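You operate a simulated robot arm through the tools that you are given. There is no shell and no other tool.

The job below is to be done with a simulated two-armed robot. You get a single attempt, and the scene is never put back.

## Task
Set the mirror upright, tighten its knob and wipe the smear off.
Fine: mirror cloth, back on its spot after; the glass stays whole, no finger is pinched. What is to be rubbed or washed off counts as gone when no trace of it is left.

The check looks at the end state, three seconds after you hand in, the way a careful person would. Anything else that was tipped, shoved, dropped, spilled or broken makes it a failure. Flat cloth is picked up by pressing the open fingertips on it (5 to 10 N) and closing them slowly along it; thin cloth reads only 2 to 8 mm in the jaws.

## Robot
Two 7-joint arms with fingered hands on one trunk that stands fixed in place. Base frame: the origin is at the foot of the trunk, x ahead of it, y to its left, z up; the work surface is at about z = 880. Lengths are in mm, angles in degrees, forces in N, time in s.
The left shoulder is at [70, 166, 1243], the right one opposite. With the tool pointing down near the work surface each hand reaches from about 100 to 960 mm from the base axis, measured 20 degrees to its own side. Payload 4.1 kg a hand.
Tool frame (each hand has its own): the origin (TCP) lies between the finger pads and is the grasp point; the fingertips stand 32 mm ahead of it; z points along the fingers, y is the line along which they close. Largest opening 108 mm; the body of the gripper starts 38 mm behind the TCP. The gripper is a hand of 4 fingers: y runs from the thumb to the fingers, the wrist lies at [-16, -108, -186] in the tool frame, and closing takes about 1.5 s.
Orientation is that of the tool frame in the base frame, as [roll, pitch, yaw] about the fixed x, y, z axes, in that order (R = Rz(yaw) Ry(pitch) Rx(roll)). With the fingers straight down and the wrist toward the robot, the tool's x, y and z point along [0, 1, 0], [1, 0, 0] and [0, 0, -1] of the base frame.

## Interface
- The arms move only by the tool servo_tool. It takes "left_rows", "right_rows" or both (then of equal length, played together; a hand with none holds still); each is text: rows parted by semicolons, each of 7 numbers parted by spaces: the gripper command, from -1 (shut) to 1 (fully open), values between in proportion, then the shift along the tool's x, y, z in mm, then the turn, a rotation vector about the tool's x, y, z in degrees. In form: hand x y z rx ry rz; .... A call has 1 to 20 rows; each row is the pose to reach, as a shift and turn from the pose commanded when the call began, along the tool's axes at that moment. Each row takes 0.2 s and may step no farther than 50 mm and 8.6 degrees from the row before; otherwise, or with a gripper value out of range, the whole call is refused. A pose out of reach is approached as far as the arm can. The call stops where the force on the tool passes 40 N (or 10 N more than at its start, if that is more) or the arm is blocked; 0.2 s more then pass. The fingers move at their own pace (about 45 mm/s each) and stop on an object; they squeeze with about 32 N. The grip force told is the motor's: it shows also when the fingers shut on nothing. Time passes only in rows, and 0.2 s behind the last, so rows that repeat a pose let the fingers close. The reply holds the time, the measured pose of the TCP, the force on the tool along the base axes, the opening and the grip force, in the units named above and with some noise, with the torque about the TCP (base axes, N m) and any sound that the robot's microphone picked up.
- Cameras (640 x 400 px; columns grow to the right, rows downward): "scene" is now at [131.1, -44.5, 1505]; the picture's right is [-0.48, -0.88, 0.00], its down [-0.20, 0.11, -0.97] and it looks along [0.85, -0.47, -0.23] (base axes); focal length 214 px, centre (320, 200). "left" rides on the left gripper at [-64, -93, -132] in its tool frame; the picture's right is [-0.80, -0.28, 0.53], its down [0.55, -0.71, 0.45] and it looks along [0.25, 0.65, 0.72] (tool axes); focal length 247 px, centre (320, 200). "right" rides on the right gripper at [64, -93, -131] in its tool frame; the picture's right is [-0.80, 0.28, -0.53], its down [-0.55, -0.71, 0.45] and it looks along [-0.25, 0.65, 0.72] (tool axes); focal length 247 px, centre (320, 200). There is no depth. A picture from a camera that has moved, and an enlarged one, comes with that camera's place and axes in the base frame and with its lens.
- camera(camera): a new picture of that camera. The clock stands still meanwhile.
- lift_body(by): slides the trunk up (or, below 0, down) by that many mm; the arms and the scene camera ride with it, the base frame stays. It gives what a move gives, with no picture.
- preshape(shape, hand): the hand has 4 fingers and takes this shape, open, in about a second: jaw (thumb against the fingers, like two jaws); tri (thumb and two fingers); tip (a fingertip pinch); poke (one finger out to press); point (the index stretched); flat (the hand flat); cup (the hand cupped); fist (a fist). The gripper value then closes the fingers along that shape, each until it touches; the sizes above hold for jaw. It gives what a move gives, with no picture.
- turn_head(pan, tilt): turns the head with the scene camera to pan (to the left, within 86 degrees either way) and tilt (down, from -29 to 69), counted from straight ahead of the robot. It gives what a move gives.
- close_up(camera, box): a new picture of the part [left, top, right, bottom] of that camera's present view, enlarged. The clock stands still meanwhile.
- job_done(): hands the job in; it is judged then, once.

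Nothing tells you positions but the pictures and the camera data. Unless the task says otherwise, let go and move clear before handing in.

The tools are called by a JSON object that holds its "name" and its "arguments". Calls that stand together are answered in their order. servo_tool: Moves the arms, as the interface text tells. Its arguments: {"type":"object","properties":{"left_rows":{"type":"string"},"right_rows":{"type":"string"}},"required":[]} The other tools are called the same way: lift_body (by) slides the trunk up or down; preshape (shape, hand) gives the hand a shape; turn_head (pan, tilt) turns the head that bears the scene camera; camera (camera) takes a picture; close_up (camera, box) takes an enlarged picture of a part of a camera's view; job_done () hands the job in.

At the start:

```text
time_s: 0.0
left_tool_pos: [567.0, -46.9, 1445.7]
left_orientation: [180.0, -0.1, 90.1]
left_ft_force: [0.3, -0.4, -1.2]
left_moment: [0.02, 0.0, 0.04]
left_opening: 107.5
left_grasp_force: 0.1
left_shape: jaw
right_tool_pos: [277.8, -304.1, 1478.0]
right_orientation: [-180.0, 0.1, 90.0]
right_ft_force: [-0.7, -0.3, 0.1]
right_moment: [0.01, 0.01, 0.02]
right_opening: 107.5
right_grasp_force: 0.1
right_shape: jaw
trunk travel left (down, up): [-750.0, 190.0]
head pan, tilt: [-28.9, 13.2]
```

scene: 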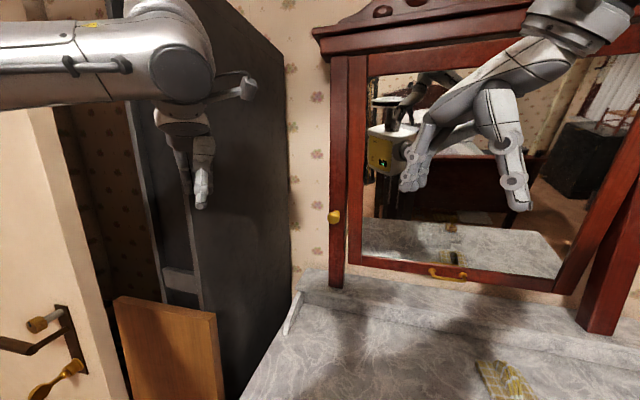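
right: 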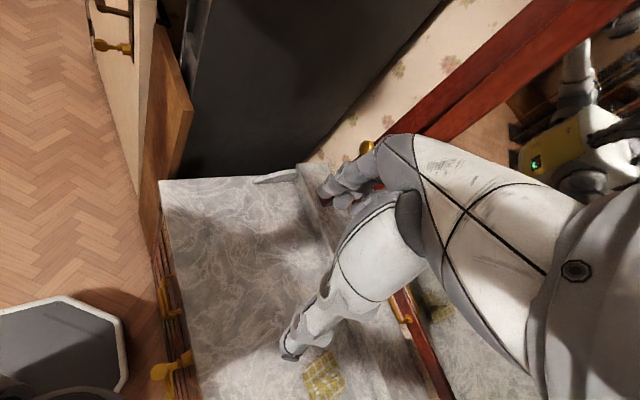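
left: 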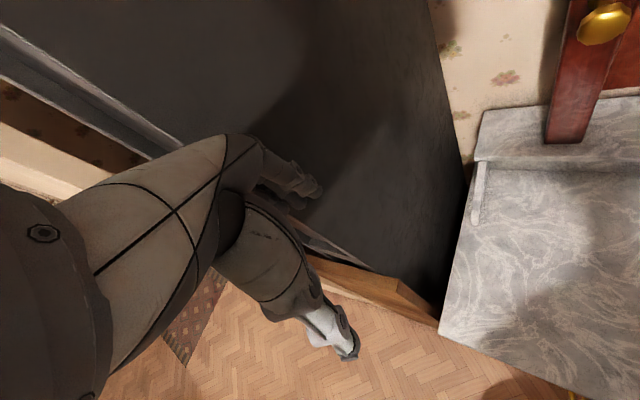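

I see a dressing table with a tilting mirror ahead and to the right, a brass knob on the mirror's left post, a small brass handle at the bottom of the frame, and a yellow cloth on the marble. I'll look around before moving anything.

{"name": "turn_head", "arguments": {"pan": -45, "tilt": 25}}

{"name": "camera", "arguments": {"camera": "scene"}}

{"name": "camera", "arguments": {"camera": "right"}}

```text
time_s: 0.8
left_tool_pos: [568.4, -47.7, 1446.2]
left_orientation: [180.0, 0.0, 90.1]
left_ft_force: [0.0, 0.4, -0.4]
left_moment: [0.0, 0.0, 0.02]
left_opening: 107.7
left_grasp_force: 0.0
left_shape: jaw
right_tool_pos: [276.0, -305.3, 1477.8]
right_orientation: [180.0, -0.1, 90.0]
right_ft_force: [0.0, 0.6, 0.5]
right_moment: [0.0, 0.0, 0.03]
right_opening: 107.4
right_grasp_force: 0.0
right_shape: jaw
trunk travel left (down, up): [-750.0, 190.0]
head pan, tilt: [-45.0, 25.0]
```

```text
taken
camera scene: at [114.5, -64.4, 1486.0], right [-0.71, -0.71, 0.0], down [-0.3, 0.3, -0.91], along [0.64, -0.64, -0.42], focal length 214 px, centre (320, 200)
```

scene: 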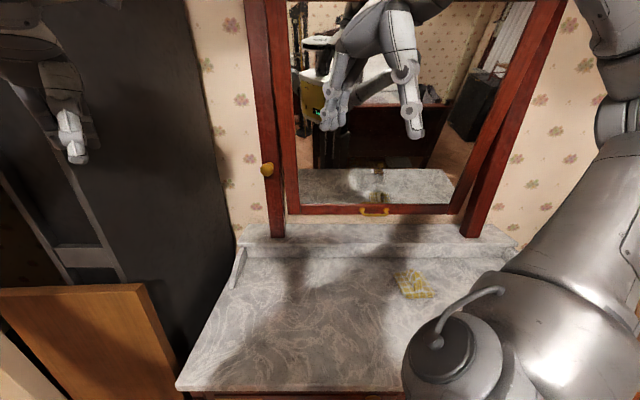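

```text
taken
camera right: at [183.3, -240.8, 1609.1], right [0.28, -0.8, 0.53], down [-0.71, -0.55, -0.45], along [0.65, -0.25, -0.72], focal length 247 px, centre (320, 200)
```

right: 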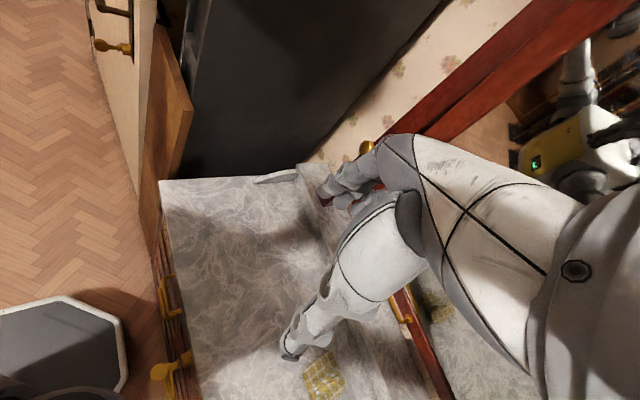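

The table is turned about 45° to the robot's right, with the cloth near [282, -705, 880]. I'll look up at the mirror and zoom in on the details.

{"name": "turn_head", "arguments": {"pan": -45, "tilt": 0}}

{"name": "camera", "arguments": {"camera": "scene"}}

{"name": "close_up", "arguments": {"camera": "scene", "box": [220, 150, 500, 325]}}

```text
time_s: 1.7
left_tool_pos: [567.7, -46.8, 1446.0]
left_orientation: [-179.9, 0.1, 90.0]
left_ft_force: [0.6, -0.2, -0.2]
left_moment: [-0.01, 0.0, -0.03]
left_opening: 107.6
left_grasp_force: 0.2
left_shape: jaw
right_tool_pos: [276.8, -304.7, 1478.2]
right_orientation: [-180.0, 0.1, 90.0]
right_ft_force: [-0.4, -0.6, -0.8]
right_moment: [-0.02, 0.0, 0.0]
right_opening: 107.8
right_grasp_force: 0.1
right_shape: jaw
trunk travel left (down, up): [-750.0, 190.0]
head pan, tilt: [-45.0, 0.0]
```

```text
taken
camera scene: at [113.0, -63.0, 1526.2], right [-0.71, -0.71, 0.0], down [0.0, 0.0, -1.0], along [0.71, -0.71, 0.0], focal length 214 px, centre (320, 200)
```

scene: 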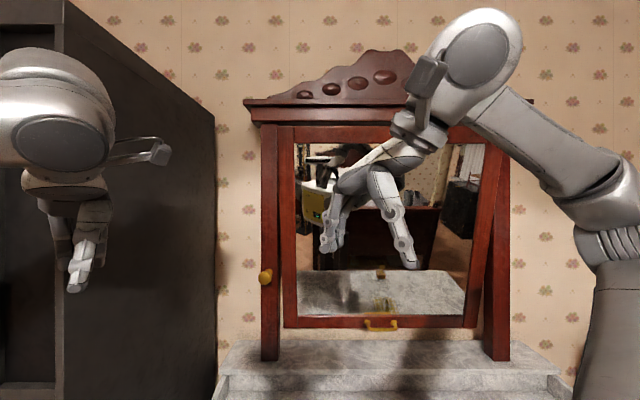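

```text
2.29 times, centred on (360, 238) of scene
camera zoom: at [113.0, -63.0, 1526.2], right [-0.71, -0.71, 0.0], down [0.0, 0.0, -1.0], along [0.71, -0.71, 0.0], focal length 490 px, centre (229, 114)
```

zoom: 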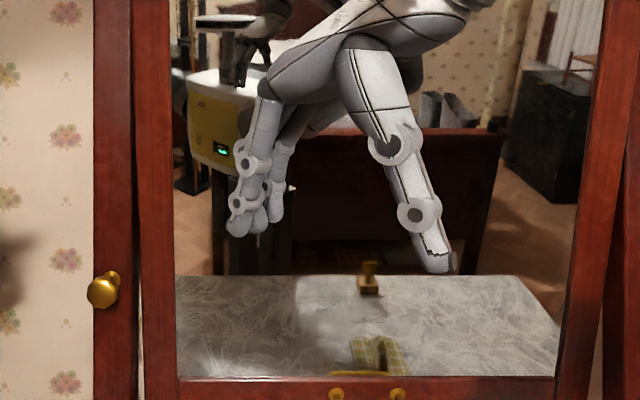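

This straight-on view shows the mirror leaning with its top toward the robot and its bottom toward the wall. The knob sits on the front of the left post, facing the robot. I'll move the right hand out of the view so I can see the glass.

{"name": "servo_tool", "arguments": {"right_rows": "1 -30 -30 0 0 0 0;1 -60 -60 0 0 0 0;1 -90 -90 0 0 0 0;1 -120 -120 0 0 0 0;1 -150 -150 0 0 0 0;1 -180 -180 0 0 0 0;1 -210 -210 0 0 0 0;1 -240 -230 0 0 0 0;1 -270 -240 0 0 0 0"}}

{"name": "camera", "arguments": {"camera": "scene"}}

{"name": "close_up", "arguments": {"camera": "scene", "box": [240, 90, 540, 278]}}

{"name": "close_up", "arguments": {"camera": "scene", "box": [240, 220, 540, 400]}}

{"name": "camera", "arguments": {"camera": "right"}}

```text
time_s: 3.7
left_tool_pos: [568.9, -47.3, 1444.8]
left_orientation: [180.0, 0.1, 90.0]
left_ft_force: [0.0, -0.3, -0.4]
left_moment: [-0.01, 0.0, 0.03]
left_opening: 107.5
left_grasp_force: 0.0
left_shape: jaw
right_tool_pos: [120.0, -449.6, 1456.1]
right_orientation: [179.9, -0.1, 89.9]
right_ft_force: [-0.5, 0.3, -0.4]
right_moment: [0.01, 0.02, 0.0]
right_opening: 108.0
right_grasp_force: 0.1
right_shape: jaw
right hand out of reach, approached as far as the arm can: row 5, 6, 7, 8, 9
trunk travel left (down, up): [-750.0, 190.0]
head pan, tilt: [-45.0, 0.0]
```

```text
taken
camera scene: at [113.5, -63.2, 1526.2], right [-0.71, -0.71, 0.0], down [0.0, 0.0, -1.0], along [0.71, -0.71, 0.0], focal length 214 px, centre (320, 200)
```

scene: 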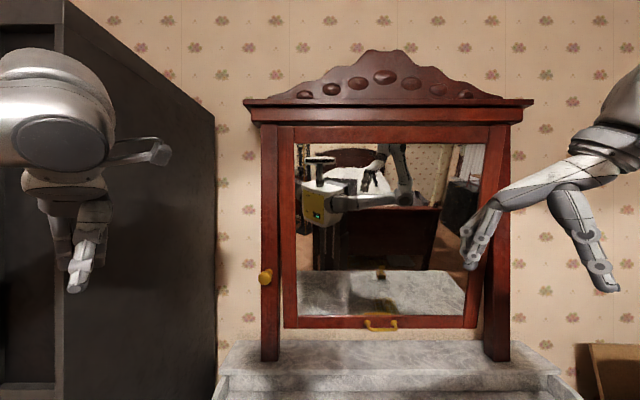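

```text
2.13 times, centred on (390, 184) of scene
camera zoom: at [113.5, -63.2, 1526.2], right [-0.71, -0.71, 0.0], down [0.0, 0.0, -1.0], along [0.71, -0.71, 0.0], focal length 456 px, centre (171, 234)
```

zoom: 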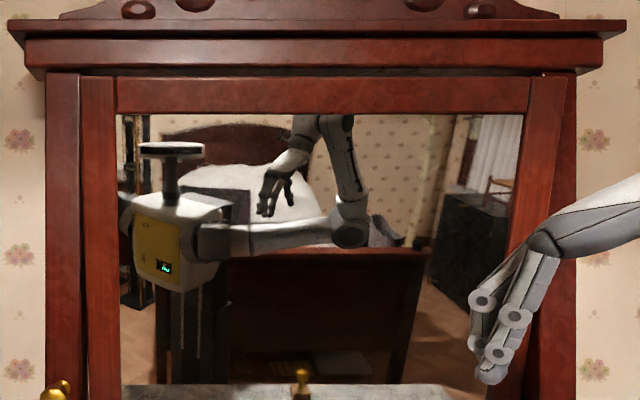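

```text
2.13 times, centred on (390, 310) of scene
camera zoom: at [113.5, -63.2, 1526.2], right [-0.71, -0.71, 0.0], down [0.0, 0.0, -1.0], along [0.71, -0.71, 0.0], focal length 458 px, centre (171, -35)
```

zoom: 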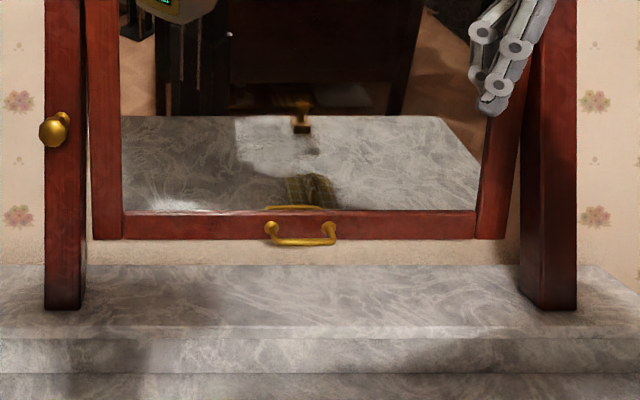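

```text
taken
camera right: at [27.2, -384.7, 1586.8], right [0.28, -0.8, 0.53], down [-0.71, -0.55, -0.45], along [0.65, -0.25, -0.72], focal length 247 px, centre (320, 200)
```

right: 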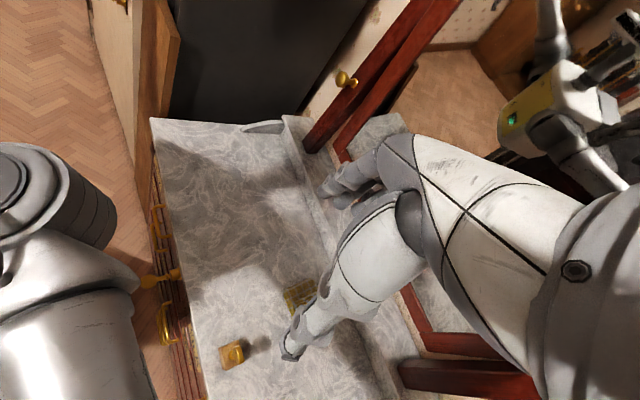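

With the arm moved I can see a small brass-knobbed wooden block near the front right of the table, which I must avoid. I'll zoom in on the glass to find the smear.

{"name": "close_up", "arguments": {"camera": "scene", "box": [285, 250, 385, 325]}}

{"name": "close_up", "arguments": {"camera": "scene", "box": [290, 140, 390, 240]}}

{"name": "close_up", "arguments": {"camera": "scene", "box": [390, 140, 490, 240]}}

{"name": "close_up", "arguments": {"camera": "scene", "box": [380, 240, 480, 325]}}

```text
5.33 times, centred on (335, 288) of scene
camera zoom: at [113.5, -63.2, 1526.2], right [-0.71, -0.71, 0.0], down [0.0, 0.0, -1.0], along [0.71, -0.71, 0.0], focal length 1144 px, centre (240, -267)
```

zoom: 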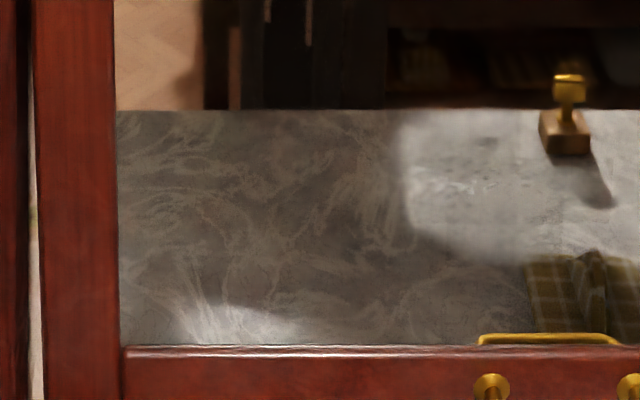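

```text
4.00 times, centred on (340, 190) of scene
camera zoom: at [113.5, -63.2, 1526.2], right [-0.71, -0.71, 0.0], down [0.0, 0.0, -1.0], along [0.71, -0.71, 0.0], focal length 858 px, centre (240, 240)
```

zoom: 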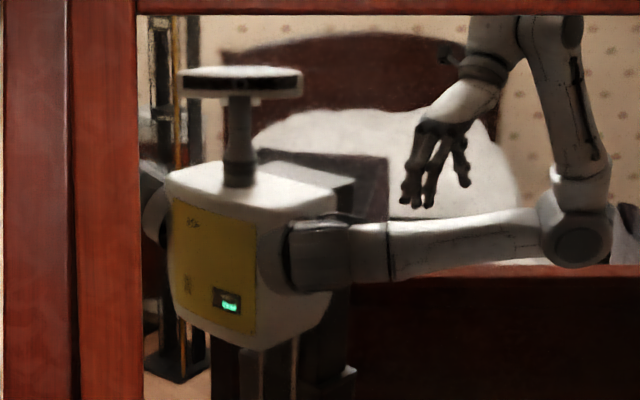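

```text
4.00 times, centred on (440, 190) of scene
camera zoom: at [113.5, -63.2, 1526.2], right [-0.71, -0.71, 0.0], down [0.0, 0.0, -1.0], along [0.71, -0.71, 0.0], focal length 858 px, centre (-160, 240)
```

zoom: 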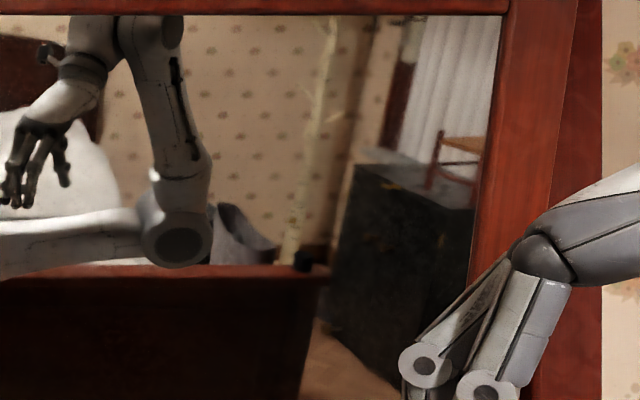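

```text
4.71 times, centred on (430, 282) of scene
camera zoom: at [113.5, -63.2, 1526.2], right [-0.71, -0.71, 0.0], down [0.0, 0.0, -1.0], along [0.71, -0.71, 0.0], focal length 1009 px, centre (-198, -188)
```

zoom: 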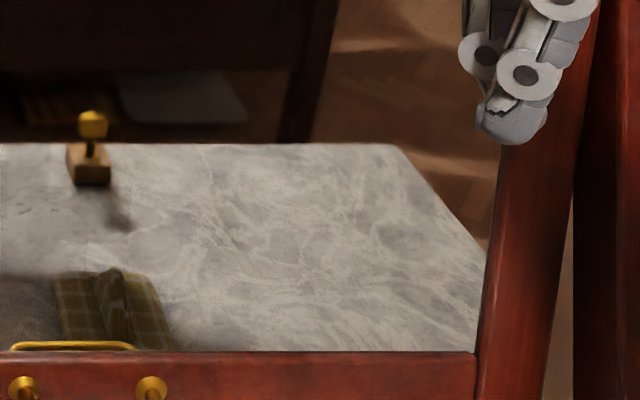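

The fan of white streaks at the lower left of the glass is the likely smear. Next I'll look at the table top and cloth, then check the glass from another angle.

{"name": "turn_head", "arguments": {"pan": -60, "tilt": 40}}

{"name": "camera", "arguments": {"camera": "scene"}}

{"name": "close_up", "arguments": {"camera": "right", "box": [190, 260, 350, 380]}}

{"name": "close_up", "arguments": {"camera": "right", "box": [310, 60, 410, 170]}}

```text
time_s: 4.8
left_tool_pos: [567.9, -46.2, 1446.3]
left_orientation: [-179.9, 0.1, 89.9]
left_ft_force: [0.6, 0.2, -0.4]
left_moment: [-0.02, 0.04, 0.01]
left_opening: 107.6
left_grasp_force: 0.0
left_shape: jaw
right_tool_pos: [120.1, -451.1, 1455.3]
right_orientation: [179.9, -0.1, 89.9]
right_ft_force: [0.0, 0.1, -0.1]
right_moment: [-0.01, -0.04, -0.03]
right_opening: 107.7
right_grasp_force: 0.0
right_shape: jaw
trunk travel left (down, up): [-750.0, 190.0]
head pan, tilt: [-60.0, 40.0]
```

```text
taken
camera scene: at [92.0, -73.0, 1462.6], right [-0.87, -0.5, 0.0], down [-0.32, 0.56, -0.77], along [0.38, -0.66, -0.64], focal length 214 px, centre (320, 200)
```

scene: 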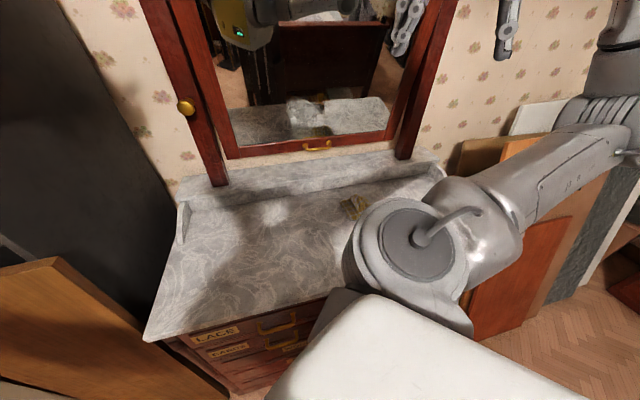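

```text
3.33 times, centred on (270, 320) of right
camera zoom: at [26.8, -384.6, 1586.9], right [0.28, -0.8, 0.53], down [-0.71, -0.55, -0.45], along [0.65, -0.25, -0.72], focal length 823 px, centre (487, -200)
```

zoom: 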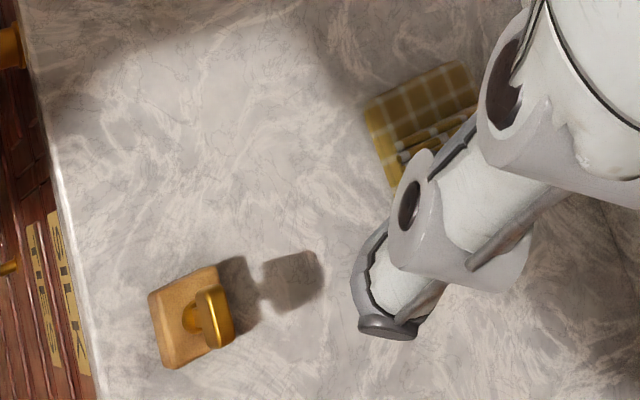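

```text
3.64 times, centred on (360, 115) of right
camera zoom: at [26.8, -384.6, 1586.9], right [0.28, -0.8, 0.53], down [-0.71, -0.55, -0.45], along [0.65, -0.25, -0.72], focal length 898 px, centre (174, 509)
```

zoom: 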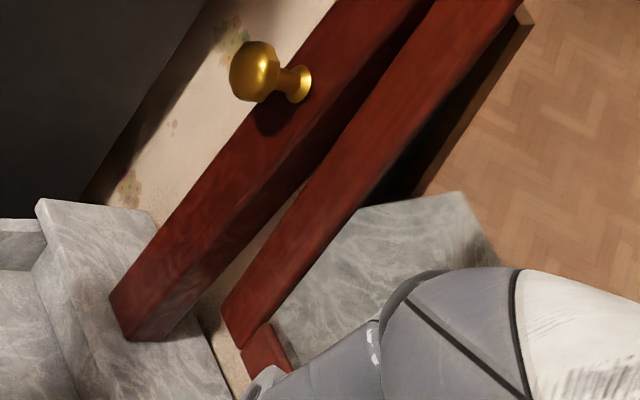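

I triangulate the knob head at roughly [715, -425, 1270] and the mirror's bottom handle near [490, -745, 1085]. Next I'll turn the right hand so its fingers point horizontally at the mirror, which gives me a closer second view.

{"name": "servo_tool", "arguments": {"right_rows": "1 0 15 20 0 0 8;1 0 30 40 0 0 16;1 -5 45 60 0 0 24;1 -10 60 80 0 0 32;1 -20 70 100 0 0 40;1 -30 80 120 0 0 45;1 -40 90 140 0 0 45"}}

{"name": "turn_head", "arguments": {"pan": -45, "tilt": 20}}

{"name": "camera", "arguments": {"camera": "scene"}}

```text
time_s: 6.3
left_tool_pos: [567.9, -47.5, 1443.9]
left_orientation: [180.0, 0.0, 89.9]
left_ft_force: [-0.8, -0.2, -0.2]
left_moment: [0.02, 0.02, -0.03]
left_opening: 107.3
left_grasp_force: 0.0
left_shape: jaw
right_tool_pos: [211.8, -488.1, 1312.6]
right_orientation: [180.0, -0.1, 44.9]
right_ft_force: [0.0, 0.2, -0.4]
right_moment: [0.01, 0.04, 0.03]
right_opening: 107.9
right_grasp_force: 0.1
right_shape: jaw
trunk travel left (down, up): [-750.0, 190.0]
head pan, tilt: [-60.0, 40.0]
```

```text
time_s: 7.2
left_tool_pos: [567.6, -46.9, 1446.0]
left_orientation: [179.9, 0.1, 90.0]
left_ft_force: [-0.5, 0.1, -0.1]
left_moment: [-0.01, 0.04, 0.01]
left_opening: 107.5
left_grasp_force: 0.1
left_shape: jaw
right_tool_pos: [212.0, -486.3, 1313.9]
right_orientation: [-180.0, 0.0, 45.0]
right_ft_force: [0.6, 0.2, 0.6]
right_moment: [-0.01, 0.0, -0.01]
right_opening: 107.9
right_grasp_force: 0.0
right_shape: jaw
trunk travel left (down, up): [-750.0, 190.0]
head pan, tilt: [-45.0, 20.0]
```

```text
taken
camera scene: at [114.9, -65.0, 1494.0], right [-0.71, -0.71, 0.0], down [-0.24, 0.24, -0.94], along [0.66, -0.66, -0.34], focal length 214 px, centre (320, 200)
```

scene: 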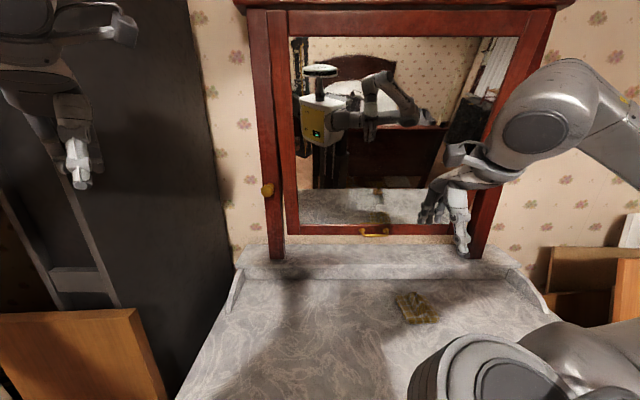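

The arm is folding with its elbow out to the right, clear of everything. Now I'll pitch the right hand forward so its fingers point at the mirror.

{"name": "servo_tool", "arguments": {"right_rows": "1 0 5 0 -8 0 0;1 0 10 0 -16 0 0;1 0 15 0 -24 0 0;1 0 20 0 -32 0 0;1 0 25 0 -40 0 0;1 0 30 0 -48 0 0;1 0 35 0 -56 0 0;1 0 40 0 -64 0 0;1 0 45 0 -72 0 0;1 0 50 0 -80 0 0;1 0 55 0 -88 0 0;1 0 60 0 -90 0 0"}}

{"name": "camera", "arguments": {"camera": "scene"}}

{"name": "camera", "arguments": {"camera": "right"}}

```text
time_s: 9.8
left_tool_pos: [570.1, -48.1, 1443.7]
left_orientation: [-179.8, 0.0, 90.1]
left_ft_force: [0.5, -0.2, -0.2]
left_moment: [0.03, 0.04, -0.02]
left_opening: 108.0
left_grasp_force: 0.0
left_shape: jaw
right_tool_pos: [279.1, -545.3, 1544.8]
right_orientation: [90.4, 0.1, 44.9]
right_ft_force: [0.2, 0.2, -0.8]
right_moment: [-0.01, -0.03, -0.04]
right_opening: 107.6
right_grasp_force: 0.1
right_shape: jaw
right hand out of reach, approached as far as the arm can: row 4, 5, 6, 7, 8, 9, 10, 11, 12
trunk travel left (down, up): [-750.0, 190.0]
head pan, tilt: [-45.0, 20.0]
```

```text
taken
camera scene: at [118.0, -66.7, 1493.7], right [-0.71, -0.71, 0.0], down [-0.24, 0.24, -0.94], along [0.66, -0.66, -0.34], focal length 214 px, centre (320, 200)
```

scene: 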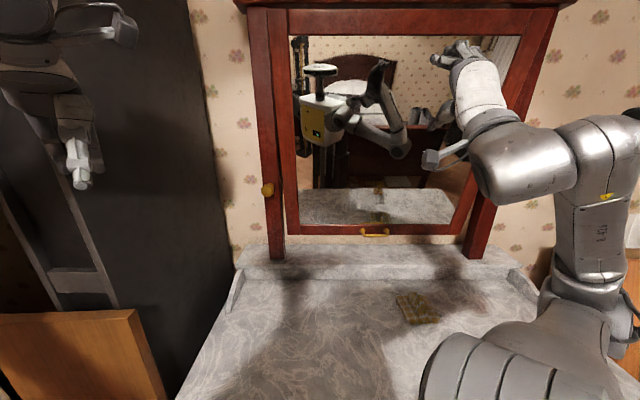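

```text
taken
camera right: at [229.9, -405.4, 1453.1], right [-0.94, -0.19, 0.29], down [-0.08, -0.7, -0.71], along [0.34, -0.69, 0.64], focal length 247 px, centre (320, 200)
```

right: 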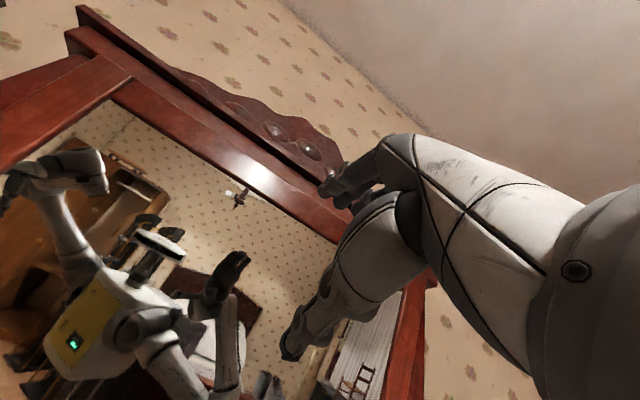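

The hand only got to the horizontal pose at z≈1545 because of the wrist's range with the palm facing up. I'll try rolling the wrist to its outer side, which should suit low targets better.

{"name": "servo_tool", "arguments": {"right_rows": "1 0 0 0 0 0 -8;1 0 0 0 0 0 -16;1 0 0 0 0 0 -24;1 0 0 0 0 0 -32;1 0 0 0 0 0 -40;1 0 0 0 0 0 -48;1 0 0 0 0 0 -56;1 0 0 0 0 0 -64;1 0 0 0 0 0 -72;1 0 0 0 0 0 -80;1 0 0 0 0 0 -88;1 0 0 0 0 0 -90"}}

{"name": "camera", "arguments": {"camera": "scene"}}

{"name": "camera", "arguments": {"camera": "right"}}

```text
time_s: 12.4
left_tool_pos: [567.1, -46.3, 1445.6]
left_orientation: [-180.0, 0.1, 90.0]
left_ft_force: [-0.2, 0.3, -0.2]
left_moment: [-0.01, 0.02, 0.01]
left_opening: 107.6
left_grasp_force: 0.0
left_shape: jaw
right_tool_pos: [466.8, -511.5, 1447.4]
right_orientation: [53.4, 88.4, 8.3]
right_ft_force: [-0.4, 0.1, 0.3]
right_moment: [0.0, 0.0, 0.0]
right_opening: 108.0
right_grasp_force: 0.1
right_shape: jaw
right hand out of reach, approached as far as the arm can: row 1, 2, 3, 4, 5, 6, 7, 8, 9, 10, 11, 12
trunk travel left (down, up): [-750.0, 190.0]
head pan, tilt: [-45.0, 20.0]
```

```text
taken
camera scene: at [114.8, -65.2, 1494.0], right [-0.71, -0.71, 0.0], down [-0.24, 0.24, -0.94], along [0.66, -0.66, -0.34], focal length 214 px, centre (320, 200)
```

scene: 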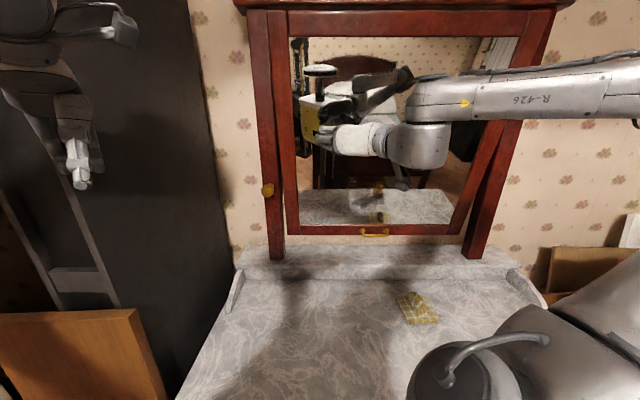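

```text
taken
camera right: at [310.3, -484.3, 1377.5], right [-0.2, 0.57, 0.79], down [-0.2, -0.82, 0.54], along [0.96, -0.05, 0.27], focal length 247 px, centre (320, 200)
```

right: 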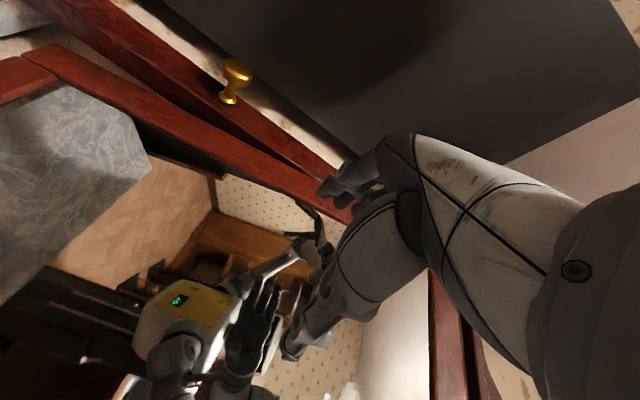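

The horizontal pose works with the wrist to the outside. My plan is to push the mirror's wooden top rail back with the closed right hand at z≈1735, then tighten the knob with the left. First I'll raise the right hand.

{"name": "servo_tool", "arguments": {"right_rows": "-1 -40 0 0 0 0 0;-1 -80 0 0 0 0 8;-1 -120 0 0 0 0 16;-1 -160 0 0 0 0 24;-1 -200 0 0 0 0 32;-1 -240 0 0 0 0 40;-1 -280 0 0 0 0 48;-1 -320 0 5 0 0 56;-1 -350 0 10 0 0 64;-1 -380 0 15 0 0 72;-1 -400 0 20 0 0 80;-1 -422 0 25 0 0 88;-1 -422 0 30 0 0 90"}}

{"name": "turn_head", "arguments": {"pan": -45, "tilt": 0}}

{"name": "camera", "arguments": {"camera": "scene"}}

{"name": "camera", "arguments": {"camera": "right"}}

```text
time_s: 15.2
left_tool_pos: [567.7, -47.0, 1445.7]
left_orientation: [179.9, 0.0, 90.0]
left_ft_force: [-0.2, 0.6, 0.4]
left_moment: [0.01, 0.02, -0.01]
left_opening: 107.4
left_grasp_force: 0.1
left_shape: jaw
right_tool_pos: [490.2, -534.9, 1866.8]
right_orientation: [90.0, -0.2, 44.9]
right_ft_force: [0.4, 0.0, -0.6]
right_moment: [0.01, 0.0, 0.0]
right_opening: 0.0
right_grasp_force: 32.2
right_shape: jaw
right hand out of reach, approached as far as the arm can: row 1, 2, 3
trunk travel left (down, up): [-750.0, 190.0]
head pan, tilt: [-45.0, 20.0]
```

```text
time_s: 16.0
left_tool_pos: [566.4, -46.7, 1444.4]
left_orientation: [-179.9, 0.0, 90.0]
left_ft_force: [-0.5, 0.3, -0.3]
left_moment: [-0.01, -0.05, 0.02]
left_opening: 107.7
left_grasp_force: 0.1
left_shape: jaw
right_tool_pos: [489.1, -535.1, 1868.3]
right_orientation: [90.0, 0.0, 45.0]
right_ft_force: [0.0, 0.2, 1.0]
right_moment: [-0.02, 0.01, 0.0]
right_opening: 0.0
right_grasp_force: 31.7
right_shape: jaw
trunk travel left (down, up): [-750.0, 190.0]
head pan, tilt: [-45.0, 0.0]
```

```text
taken
camera scene: at [112.9, -63.0, 1526.2], right [-0.71, -0.71, 0.0], down [0.0, 0.0, -1.0], along [0.71, -0.71, 0.0], focal length 214 px, centre (320, 200)
```

scene: 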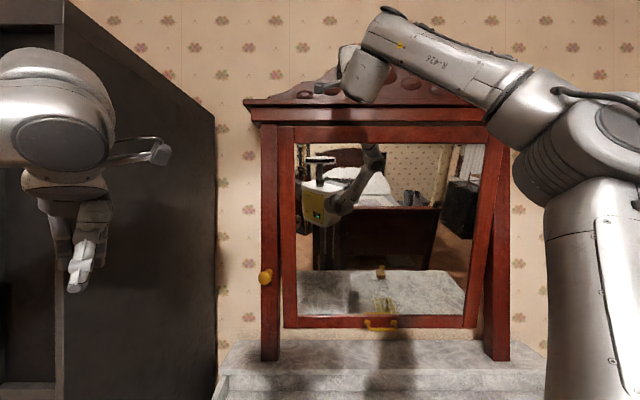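

```text
taken
camera right: at [442.0, -396.0, 1775.0], right [-0.94, -0.19, 0.28], down [-0.07, -0.7, -0.71], along [0.33, -0.68, 0.65], focal length 247 px, centre (320, 200)
```

right: 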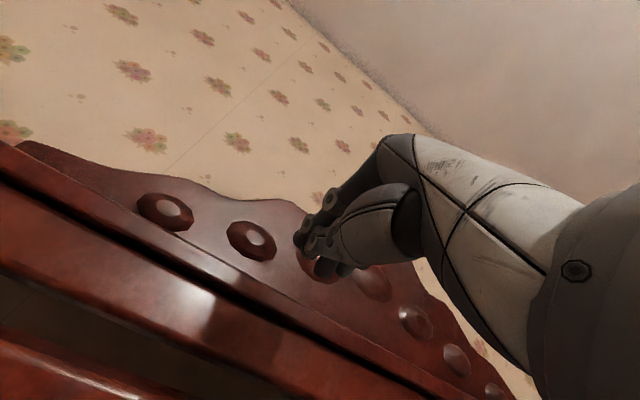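

The reference pose is the last one reached, so the hand is now at z≈1867. I'll back off a little, lower to rail height and centre on the mirror, then check again.

{"name": "servo_tool", "arguments": {"right_rows": "-1 0 0 -25 0 0 0;-1 -20 0 -50 0 0 0;-1 -50 -25 -50 0 0 0;-1 -80 -50 -50 0 0 0;-1 -110 -75 -50 0 0 0;-1 -140 -100 -50 0 0 0;-1 -158 -130 -50 0 0 0;-1 -158 -130 -50 0 0 0"}}

{"name": "camera", "arguments": {"camera": "scene"}}

{"name": "camera", "arguments": {"camera": "right"}}

{"name": "camera", "arguments": {"camera": "left"}}

```text
time_s: 17.8
left_tool_pos: [567.6, -47.1, 1445.5]
left_orientation: [180.0, 0.1, 90.1]
left_ft_force: [0.4, -0.3, -0.6]
left_moment: [-0.03, 0.02, 0.02]
left_opening: 107.7
left_grasp_force: 0.1
left_shape: jaw
right_tool_pos: [342.7, -611.8, 1738.8]
right_orientation: [90.0, 0.0, 45.1]
right_ft_force: [0.7, -0.3, -0.5]
right_moment: [-0.01, -0.01, 0.0]
right_opening: 0.0
right_grasp_force: 32.1
right_shape: jaw
trunk travel left (down, up): [-750.0, 190.0]
head pan, tilt: [-45.0, 0.0]
```

```text
taken
camera scene: at [113.3, -62.3, 1526.3], right [-0.71, -0.71, 0.0], down [0.0, 0.0, -1.0], along [0.71, -0.71, 0.0], focal length 214 px, centre (320, 200)
```

scene: 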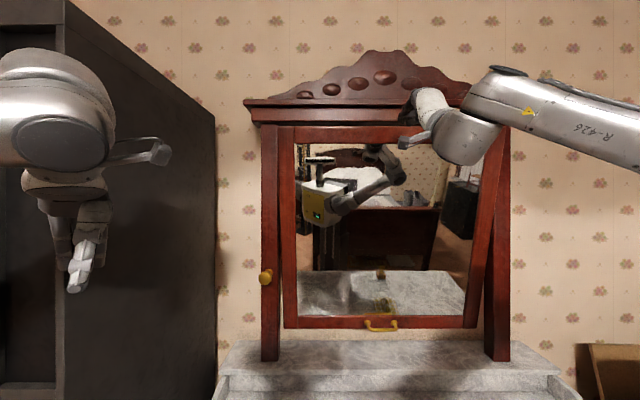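

```text
taken
camera right: at [295.1, -472.4, 1645.4], right [-0.94, -0.19, 0.28], down [-0.07, -0.7, -0.71], along [0.33, -0.68, 0.65], focal length 247 px, centre (320, 200)
```

right: 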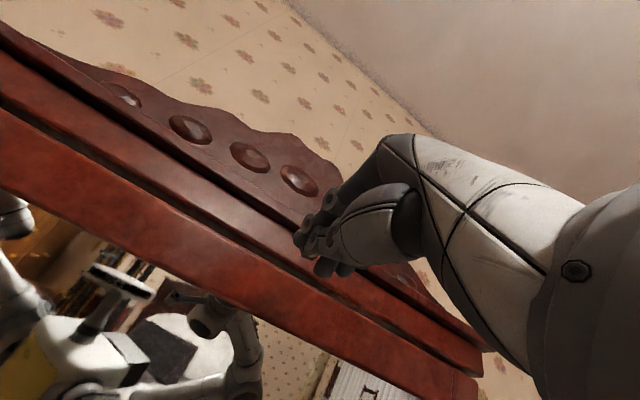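

```text
taken
camera left: at [475.6, -111.0, 1577.0], right [-0.28, -0.8, -0.53], down [-0.71, 0.55, -0.45], along [0.65, 0.25, -0.72], focal length 247 px, centre (320, 200)
```

left: 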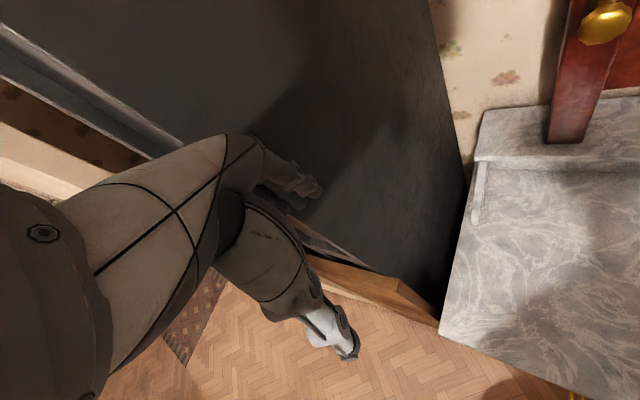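

Right hand is at u≈675 (forward distance toward the mirror), lined up with the top rail, which I put at u≈805 and z 1710–1760. I'll advance slowly until it touches.

{"name": "servo_tool", "arguments": {"right_rows": "-1 0 0 20 0 0 0;-1 0 0 40 0 0 0;-1 0 0 60 0 0 0;-1 0 0 75 0 0 0;-1 0 0 80 0 0 0;-1 0 0 85 0 0 0;-1 0 0 90 0 0 0;-1 0 0 95 0 0 0;-1 0 0 100 0 0 0;-1 0 0 105 0 0 0"}}

{"name": "camera", "arguments": {"camera": "right"}}

{"name": "camera", "arguments": {"camera": "scene"}}

```text
time_s: 20.0
left_tool_pos: [567.3, -46.7, 1445.4]
left_orientation: [-179.9, -0.1, 90.0]
left_ft_force: [0.2, -0.9, 0.0]
left_moment: [-0.01, 0.0, 0.0]
left_opening: 107.7
left_grasp_force: 0.0
left_shape: jaw
right_tool_pos: [416.0, -687.1, 1738.2]
right_orientation: [90.0, 0.0, 45.0]
right_ft_force: [-1.4, 1.1, -0.1]
right_moment: [0.0, 0.01, 0.0]
right_opening: 0.0
right_grasp_force: 31.9
right_shape: jaw
trunk travel left (down, up): [-750.0, 190.0]
head pan, tilt: [-45.0, 0.0]
```

```text
taken
camera right: at [369.1, -547.4, 1645.6], right [-0.94, -0.19, 0.28], down [-0.07, -0.7, -0.71], along [0.33, -0.68, 0.65], focal length 247 px, centre (320, 200)
```

right: 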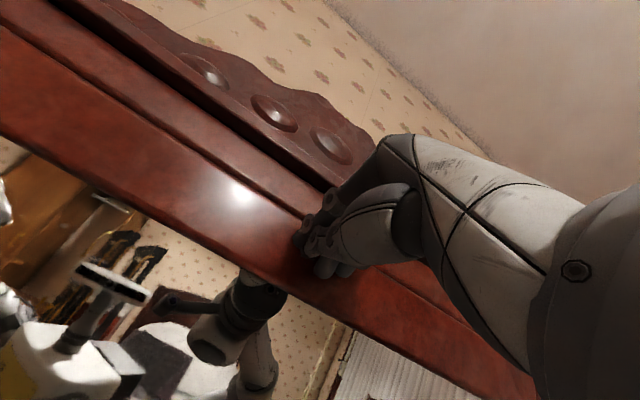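

```text
taken
camera scene: at [112.9, -62.9, 1526.3], right [-0.71, -0.71, 0.0], down [0.0, 0.0, -1.0], along [0.71, -0.71, 0.0], focal length 214 px, centre (320, 200)
```

scene: 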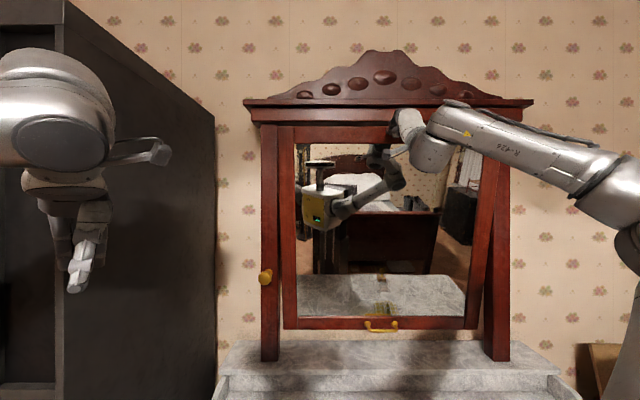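

Contact is light (~2 N) and the mirror is already moving back freely. I'll push on in small steps.

{"name": "servo_tool", "arguments": {"right_rows": "-1 0 0 5 0 0 0;-1 0 0 10 0 0 0;-1 0 0 15 0 0 0;-1 0 0 20 0 0 0;-1 0 0 25 0 0 0;-1 0 0 30 0 0 0;-1 0 0 35 0 0 0;-1 0 0 35 0 0 0"}}

{"name": "camera", "arguments": {"camera": "scene"}}

{"name": "close_up", "arguments": {"camera": "scene", "box": [240, 100, 540, 288]}}

{"name": "close_up", "arguments": {"camera": "scene", "box": [240, 212, 540, 400]}}

```text
time_s: 21.8
left_tool_pos: [568.3, -47.5, 1445.6]
left_orientation: [-180.0, -0.1, 90.0]
left_ft_force: [-0.1, 0.4, -0.4]
left_moment: [-0.02, 0.01, 0.0]
left_opening: 107.6
left_grasp_force: 0.1
left_shape: jaw
right_tool_pos: [441.8, -711.2, 1739.3]
right_orientation: [90.0, -0.1, 45.1]
right_ft_force: [-0.5, 0.0, 0.8]
right_moment: [0.0, 0.0, 0.02]
right_opening: 0.0
right_grasp_force: 31.9
right_shape: jaw
trunk travel left (down, up): [-750.0, 190.0]
head pan, tilt: [-45.0, 0.0]
```

```text
taken
camera scene: at [112.8, -62.8, 1526.3], right [-0.71, -0.71, 0.0], down [0.0, 0.0, -1.0], along [0.71, -0.71, 0.0], focal length 214 px, centre (320, 200)
```

scene: 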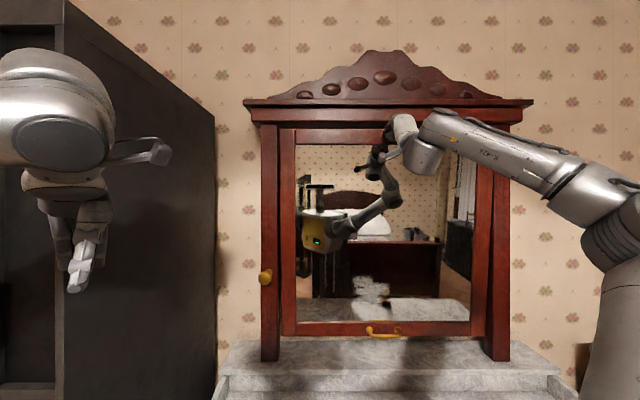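

```text
2.13 times, centred on (390, 194) of scene
camera zoom: at [112.8, -62.8, 1526.3], right [-0.71, -0.71, 0.0], down [0.0, 0.0, -1.0], along [0.71, -0.71, 0.0], focal length 456 px, centre (171, 213)
```

zoom: 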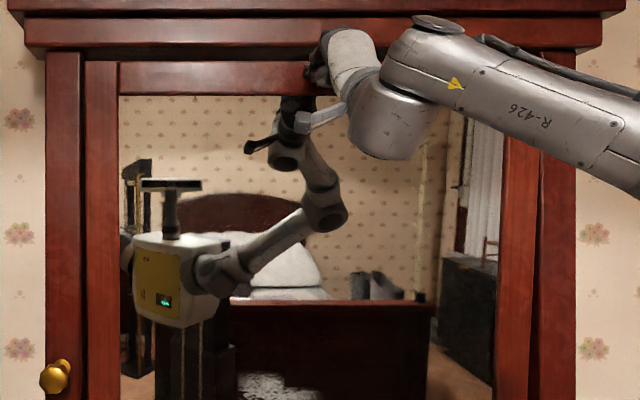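

```text
2.13 times, centred on (390, 306) of scene
camera zoom: at [112.8, -62.8, 1526.3], right [-0.71, -0.71, 0.0], down [0.0, 0.0, -1.0], along [0.71, -0.71, 0.0], focal length 456 px, centre (171, -26)
```

zoom: 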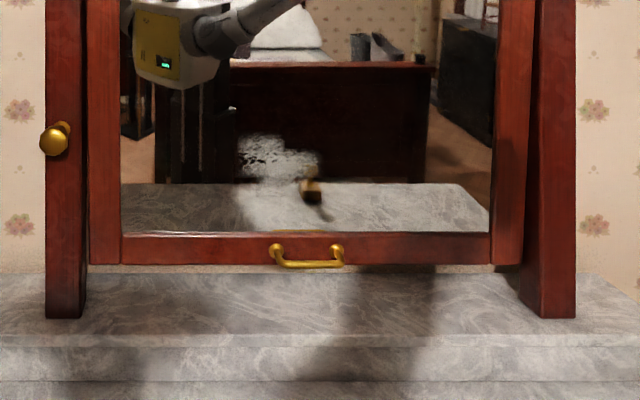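

The smear now stands out as a whitish patch near v≈146 (rightward along the mirror) and z≈1210. The mirror still leans about 2.7° forward, so I'll nudge it and check the side rail's image columns, which stay constant when it is vertical.

{"name": "servo_tool", "arguments": {"right_rows": "-1 0 0 4 0 0 0;-1 0 0 8 0 0 0;-1 0 0 12 0 0 0;-1 0 0 12 0 0 0"}}

{"name": "close_up", "arguments": {"camera": "scene", "box": [460, 170, 520, 210]}}

{"name": "close_up", "arguments": {"camera": "scene", "box": [460, 300, 520, 340]}}

{"name": "close_up", "arguments": {"camera": "scene", "box": [260, 120, 320, 160]}}

{"name": "close_up", "arguments": {"camera": "scene", "box": [260, 300, 320, 340]}}

```text
time_s: 22.8
left_tool_pos: [567.8, -47.4, 1444.9]
left_orientation: [180.0, 0.0, 90.0]
left_ft_force: [0.2, 0.4, 0.4]
left_moment: [0.02, -0.01, -0.01]
left_opening: 107.9
left_grasp_force: 0.1
left_shape: jaw
right_tool_pos: [449.9, -720.3, 1737.4]
right_orientation: [90.0, 0.0, 44.7]
right_ft_force: [-0.6, -0.6, -0.3]
right_moment: [0.01, -0.02, 0.0]
right_opening: 0.1
right_grasp_force: 31.9
right_shape: jaw
trunk travel left (down, up): [-750.0, 190.0]
head pan, tilt: [-45.0, 0.0]
```

```text
10.00 times, centred on (490, 190) of scene
camera zoom: at [112.8, -62.9, 1526.3], right [-0.71, -0.71, 0.0], down [0.0, 0.0, -1.0], along [0.71, -0.71, 0.0], focal length 2145 px, centre (-1380, 300)
```

zoom: 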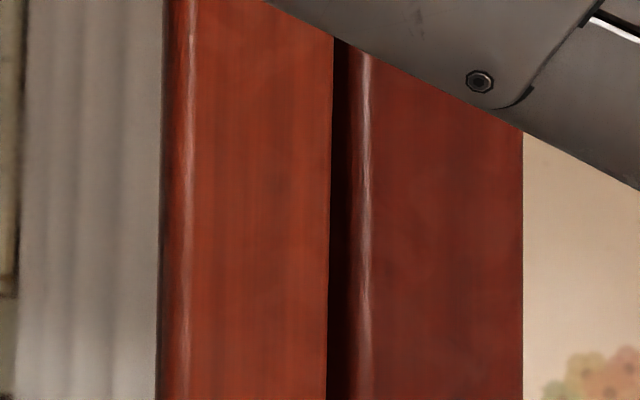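

```text
10.00 times, centred on (490, 320) of scene
camera zoom: at [112.8, -62.9, 1526.3], right [-0.71, -0.71, 0.0], down [0.0, 0.0, -1.0], along [0.71, -0.71, 0.0], focal length 2145 px, centre (-1380, -1000)
```

zoom: 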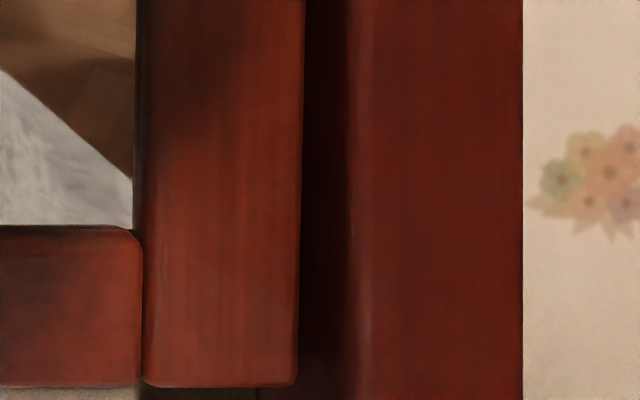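

```text
10.00 times, centred on (290, 140) of scene
camera zoom: at [112.8, -62.9, 1526.3], right [-0.71, -0.71, 0.0], down [0.0, 0.0, -1.0], along [0.71, -0.71, 0.0], focal length 2145 px, centre (620, 800)
```

zoom: 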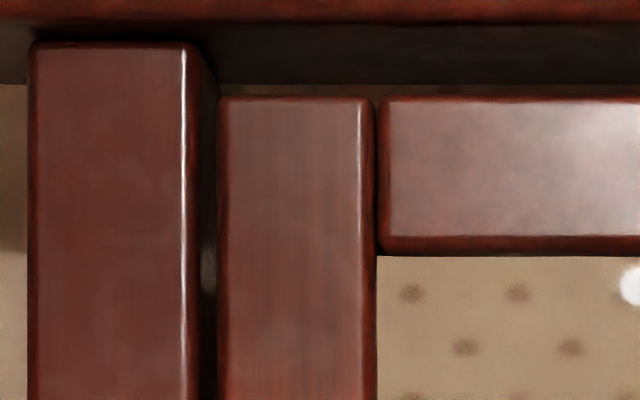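

```text
10.00 times, centred on (290, 320) of scene
camera zoom: at [112.8, -62.9, 1526.3], right [-0.71, -0.71, 0.0], down [0.0, 0.0, -1.0], along [0.71, -0.71, 0.0], focal length 2145 px, centre (620, -1000)
```

zoom: 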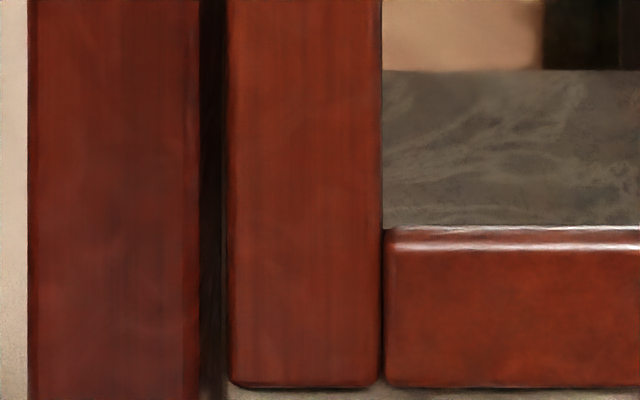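

The posts are exactly vertical in the image and the mirror still leans about 1.6°. I'll push 9 mm more.

{"name": "servo_tool", "arguments": {"right_rows": "-1 0 0 3 0 0 0;-1 0 0 6 0 0 0;-1 0 0 9 0 0 0;-1 0 0 9 0 0 0;-1 0 0 9 0 0 0"}}

{"name": "close_up", "arguments": {"camera": "scene", "box": [460, 170, 520, 210]}}

{"name": "close_up", "arguments": {"camera": "scene", "box": [460, 300, 520, 340]}}

{"name": "camera", "arguments": {"camera": "right"}}

```text
time_s: 24.0
left_tool_pos: [567.4, -47.5, 1446.0]
left_orientation: [180.0, 0.0, 90.1]
left_ft_force: [0.3, -1.0, 0.2]
left_moment: [-0.02, -0.01, -0.02]
left_opening: 107.7
left_grasp_force: 0.1
left_shape: jaw
right_tool_pos: [455.9, -726.8, 1738.8]
right_orientation: [90.0, 0.0, 45.0]
right_ft_force: [-0.9, -0.5, 1.1]
right_moment: [-0.01, -0.02, 0.0]
right_opening: 0.0
right_grasp_force: 32.1
right_shape: jaw
trunk travel left (down, up): [-750.0, 190.0]
head pan, tilt: [-45.0, 0.0]
```

```text
10.00 times, centred on (490, 190) of scene
camera zoom: at [112.7, -62.8, 1526.3], right [-0.71, -0.71, 0.0], down [0.0, 0.0, -1.0], along [0.71, -0.71, 0.0], focal length 2145 px, centre (-1380, 300)
```

zoom: 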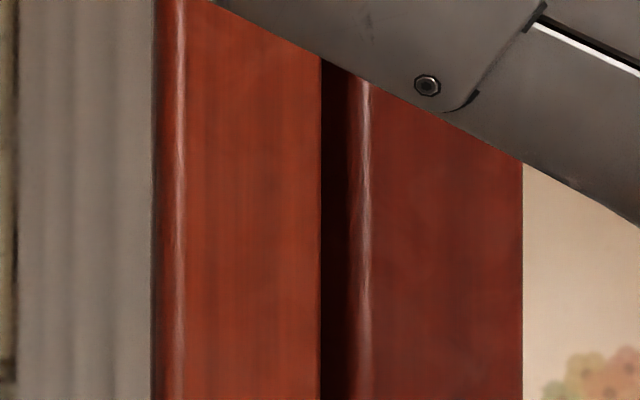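

```text
10.00 times, centred on (490, 320) of scene
camera zoom: at [112.7, -62.8, 1526.3], right [-0.71, -0.71, 0.0], down [0.0, 0.0, -1.0], along [0.71, -0.71, 0.0], focal length 2145 px, centre (-1380, -1000)
```

zoom: 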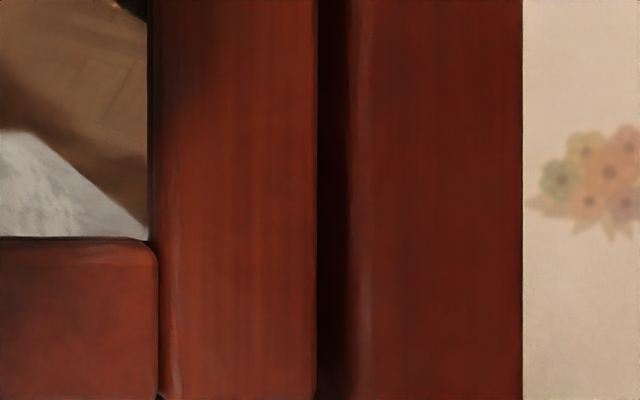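

```text
taken
camera right: at [408.6, -586.6, 1645.3], right [-0.94, -0.19, 0.28], down [-0.07, -0.7, -0.71], along [0.33, -0.68, 0.65], focal length 247 px, centre (320, 200)
```

right: 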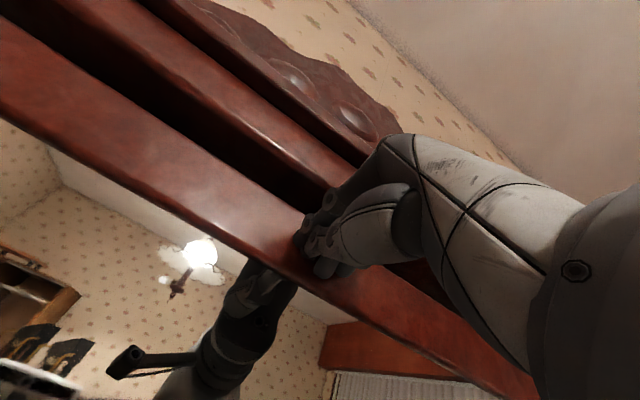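

Lean is now under 0.3°, with almost no force needed to hold it. The right hand stays as a stop. Now I'll bring the left hand toward the knob, starting with the yaw.

{"name": "servo_tool", "arguments": {"left_rows": "1 0 0 0 0 0 8;1 0 10 0 0 0 16;1 -10 20 0 0 0 24;1 -20 30 0 0 0 32;1 -30 40 0 0 0 40;1 -40 50 0 0 0 45", "right_rows": "-1 0 0 1.5 0 0 0;-1 0 0 1.5 0 0 0;-1 0 0 1.5 0 0 0;-1 0 0 1.5 0 0 0;-1 0 0 1.5 0 0 0;-1 0 0 1.5 0 0 0"}}

{"name": "camera", "arguments": {"camera": "scene"}}

```text
time_s: 25.4
left_tool_pos: [618.3, -87.7, 1445.4]
left_orientation: [-180.0, -0.1, 45.0]
left_ft_force: [0.6, 0.3, 0.5]
left_moment: [0.01, -0.01, 0.0]
left_opening: 107.8
left_grasp_force: 0.0
left_shape: jaw
right_tool_pos: [457.7, -726.7, 1736.0]
right_orientation: [90.0, 0.0, 44.9]
right_ft_force: [0.0, 0.5, -0.1]
right_moment: [-0.07, -0.05, -0.02]
right_opening: 0.0
right_grasp_force: 31.7
right_shape: jaw
trunk travel left (down, up): [-750.0, 190.0]
head pan, tilt: [-45.0, 0.0]
```

```text
taken
camera scene: at [113.3, -63.3, 1526.2], right [-0.71, -0.71, 0.0], down [0.0, 0.0, -1.0], along [0.71, -0.71, 0.0], focal length 214 px, centre (320, 200)
```

scene: 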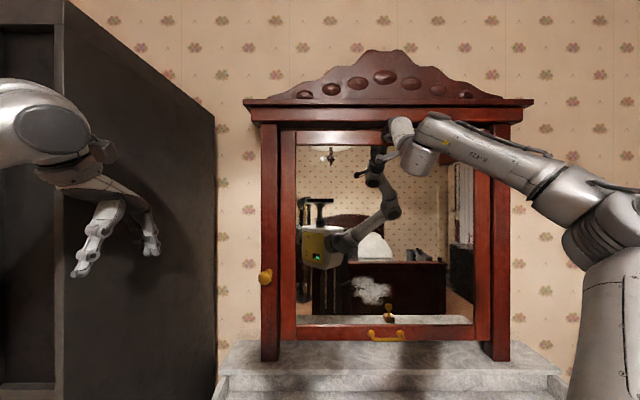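

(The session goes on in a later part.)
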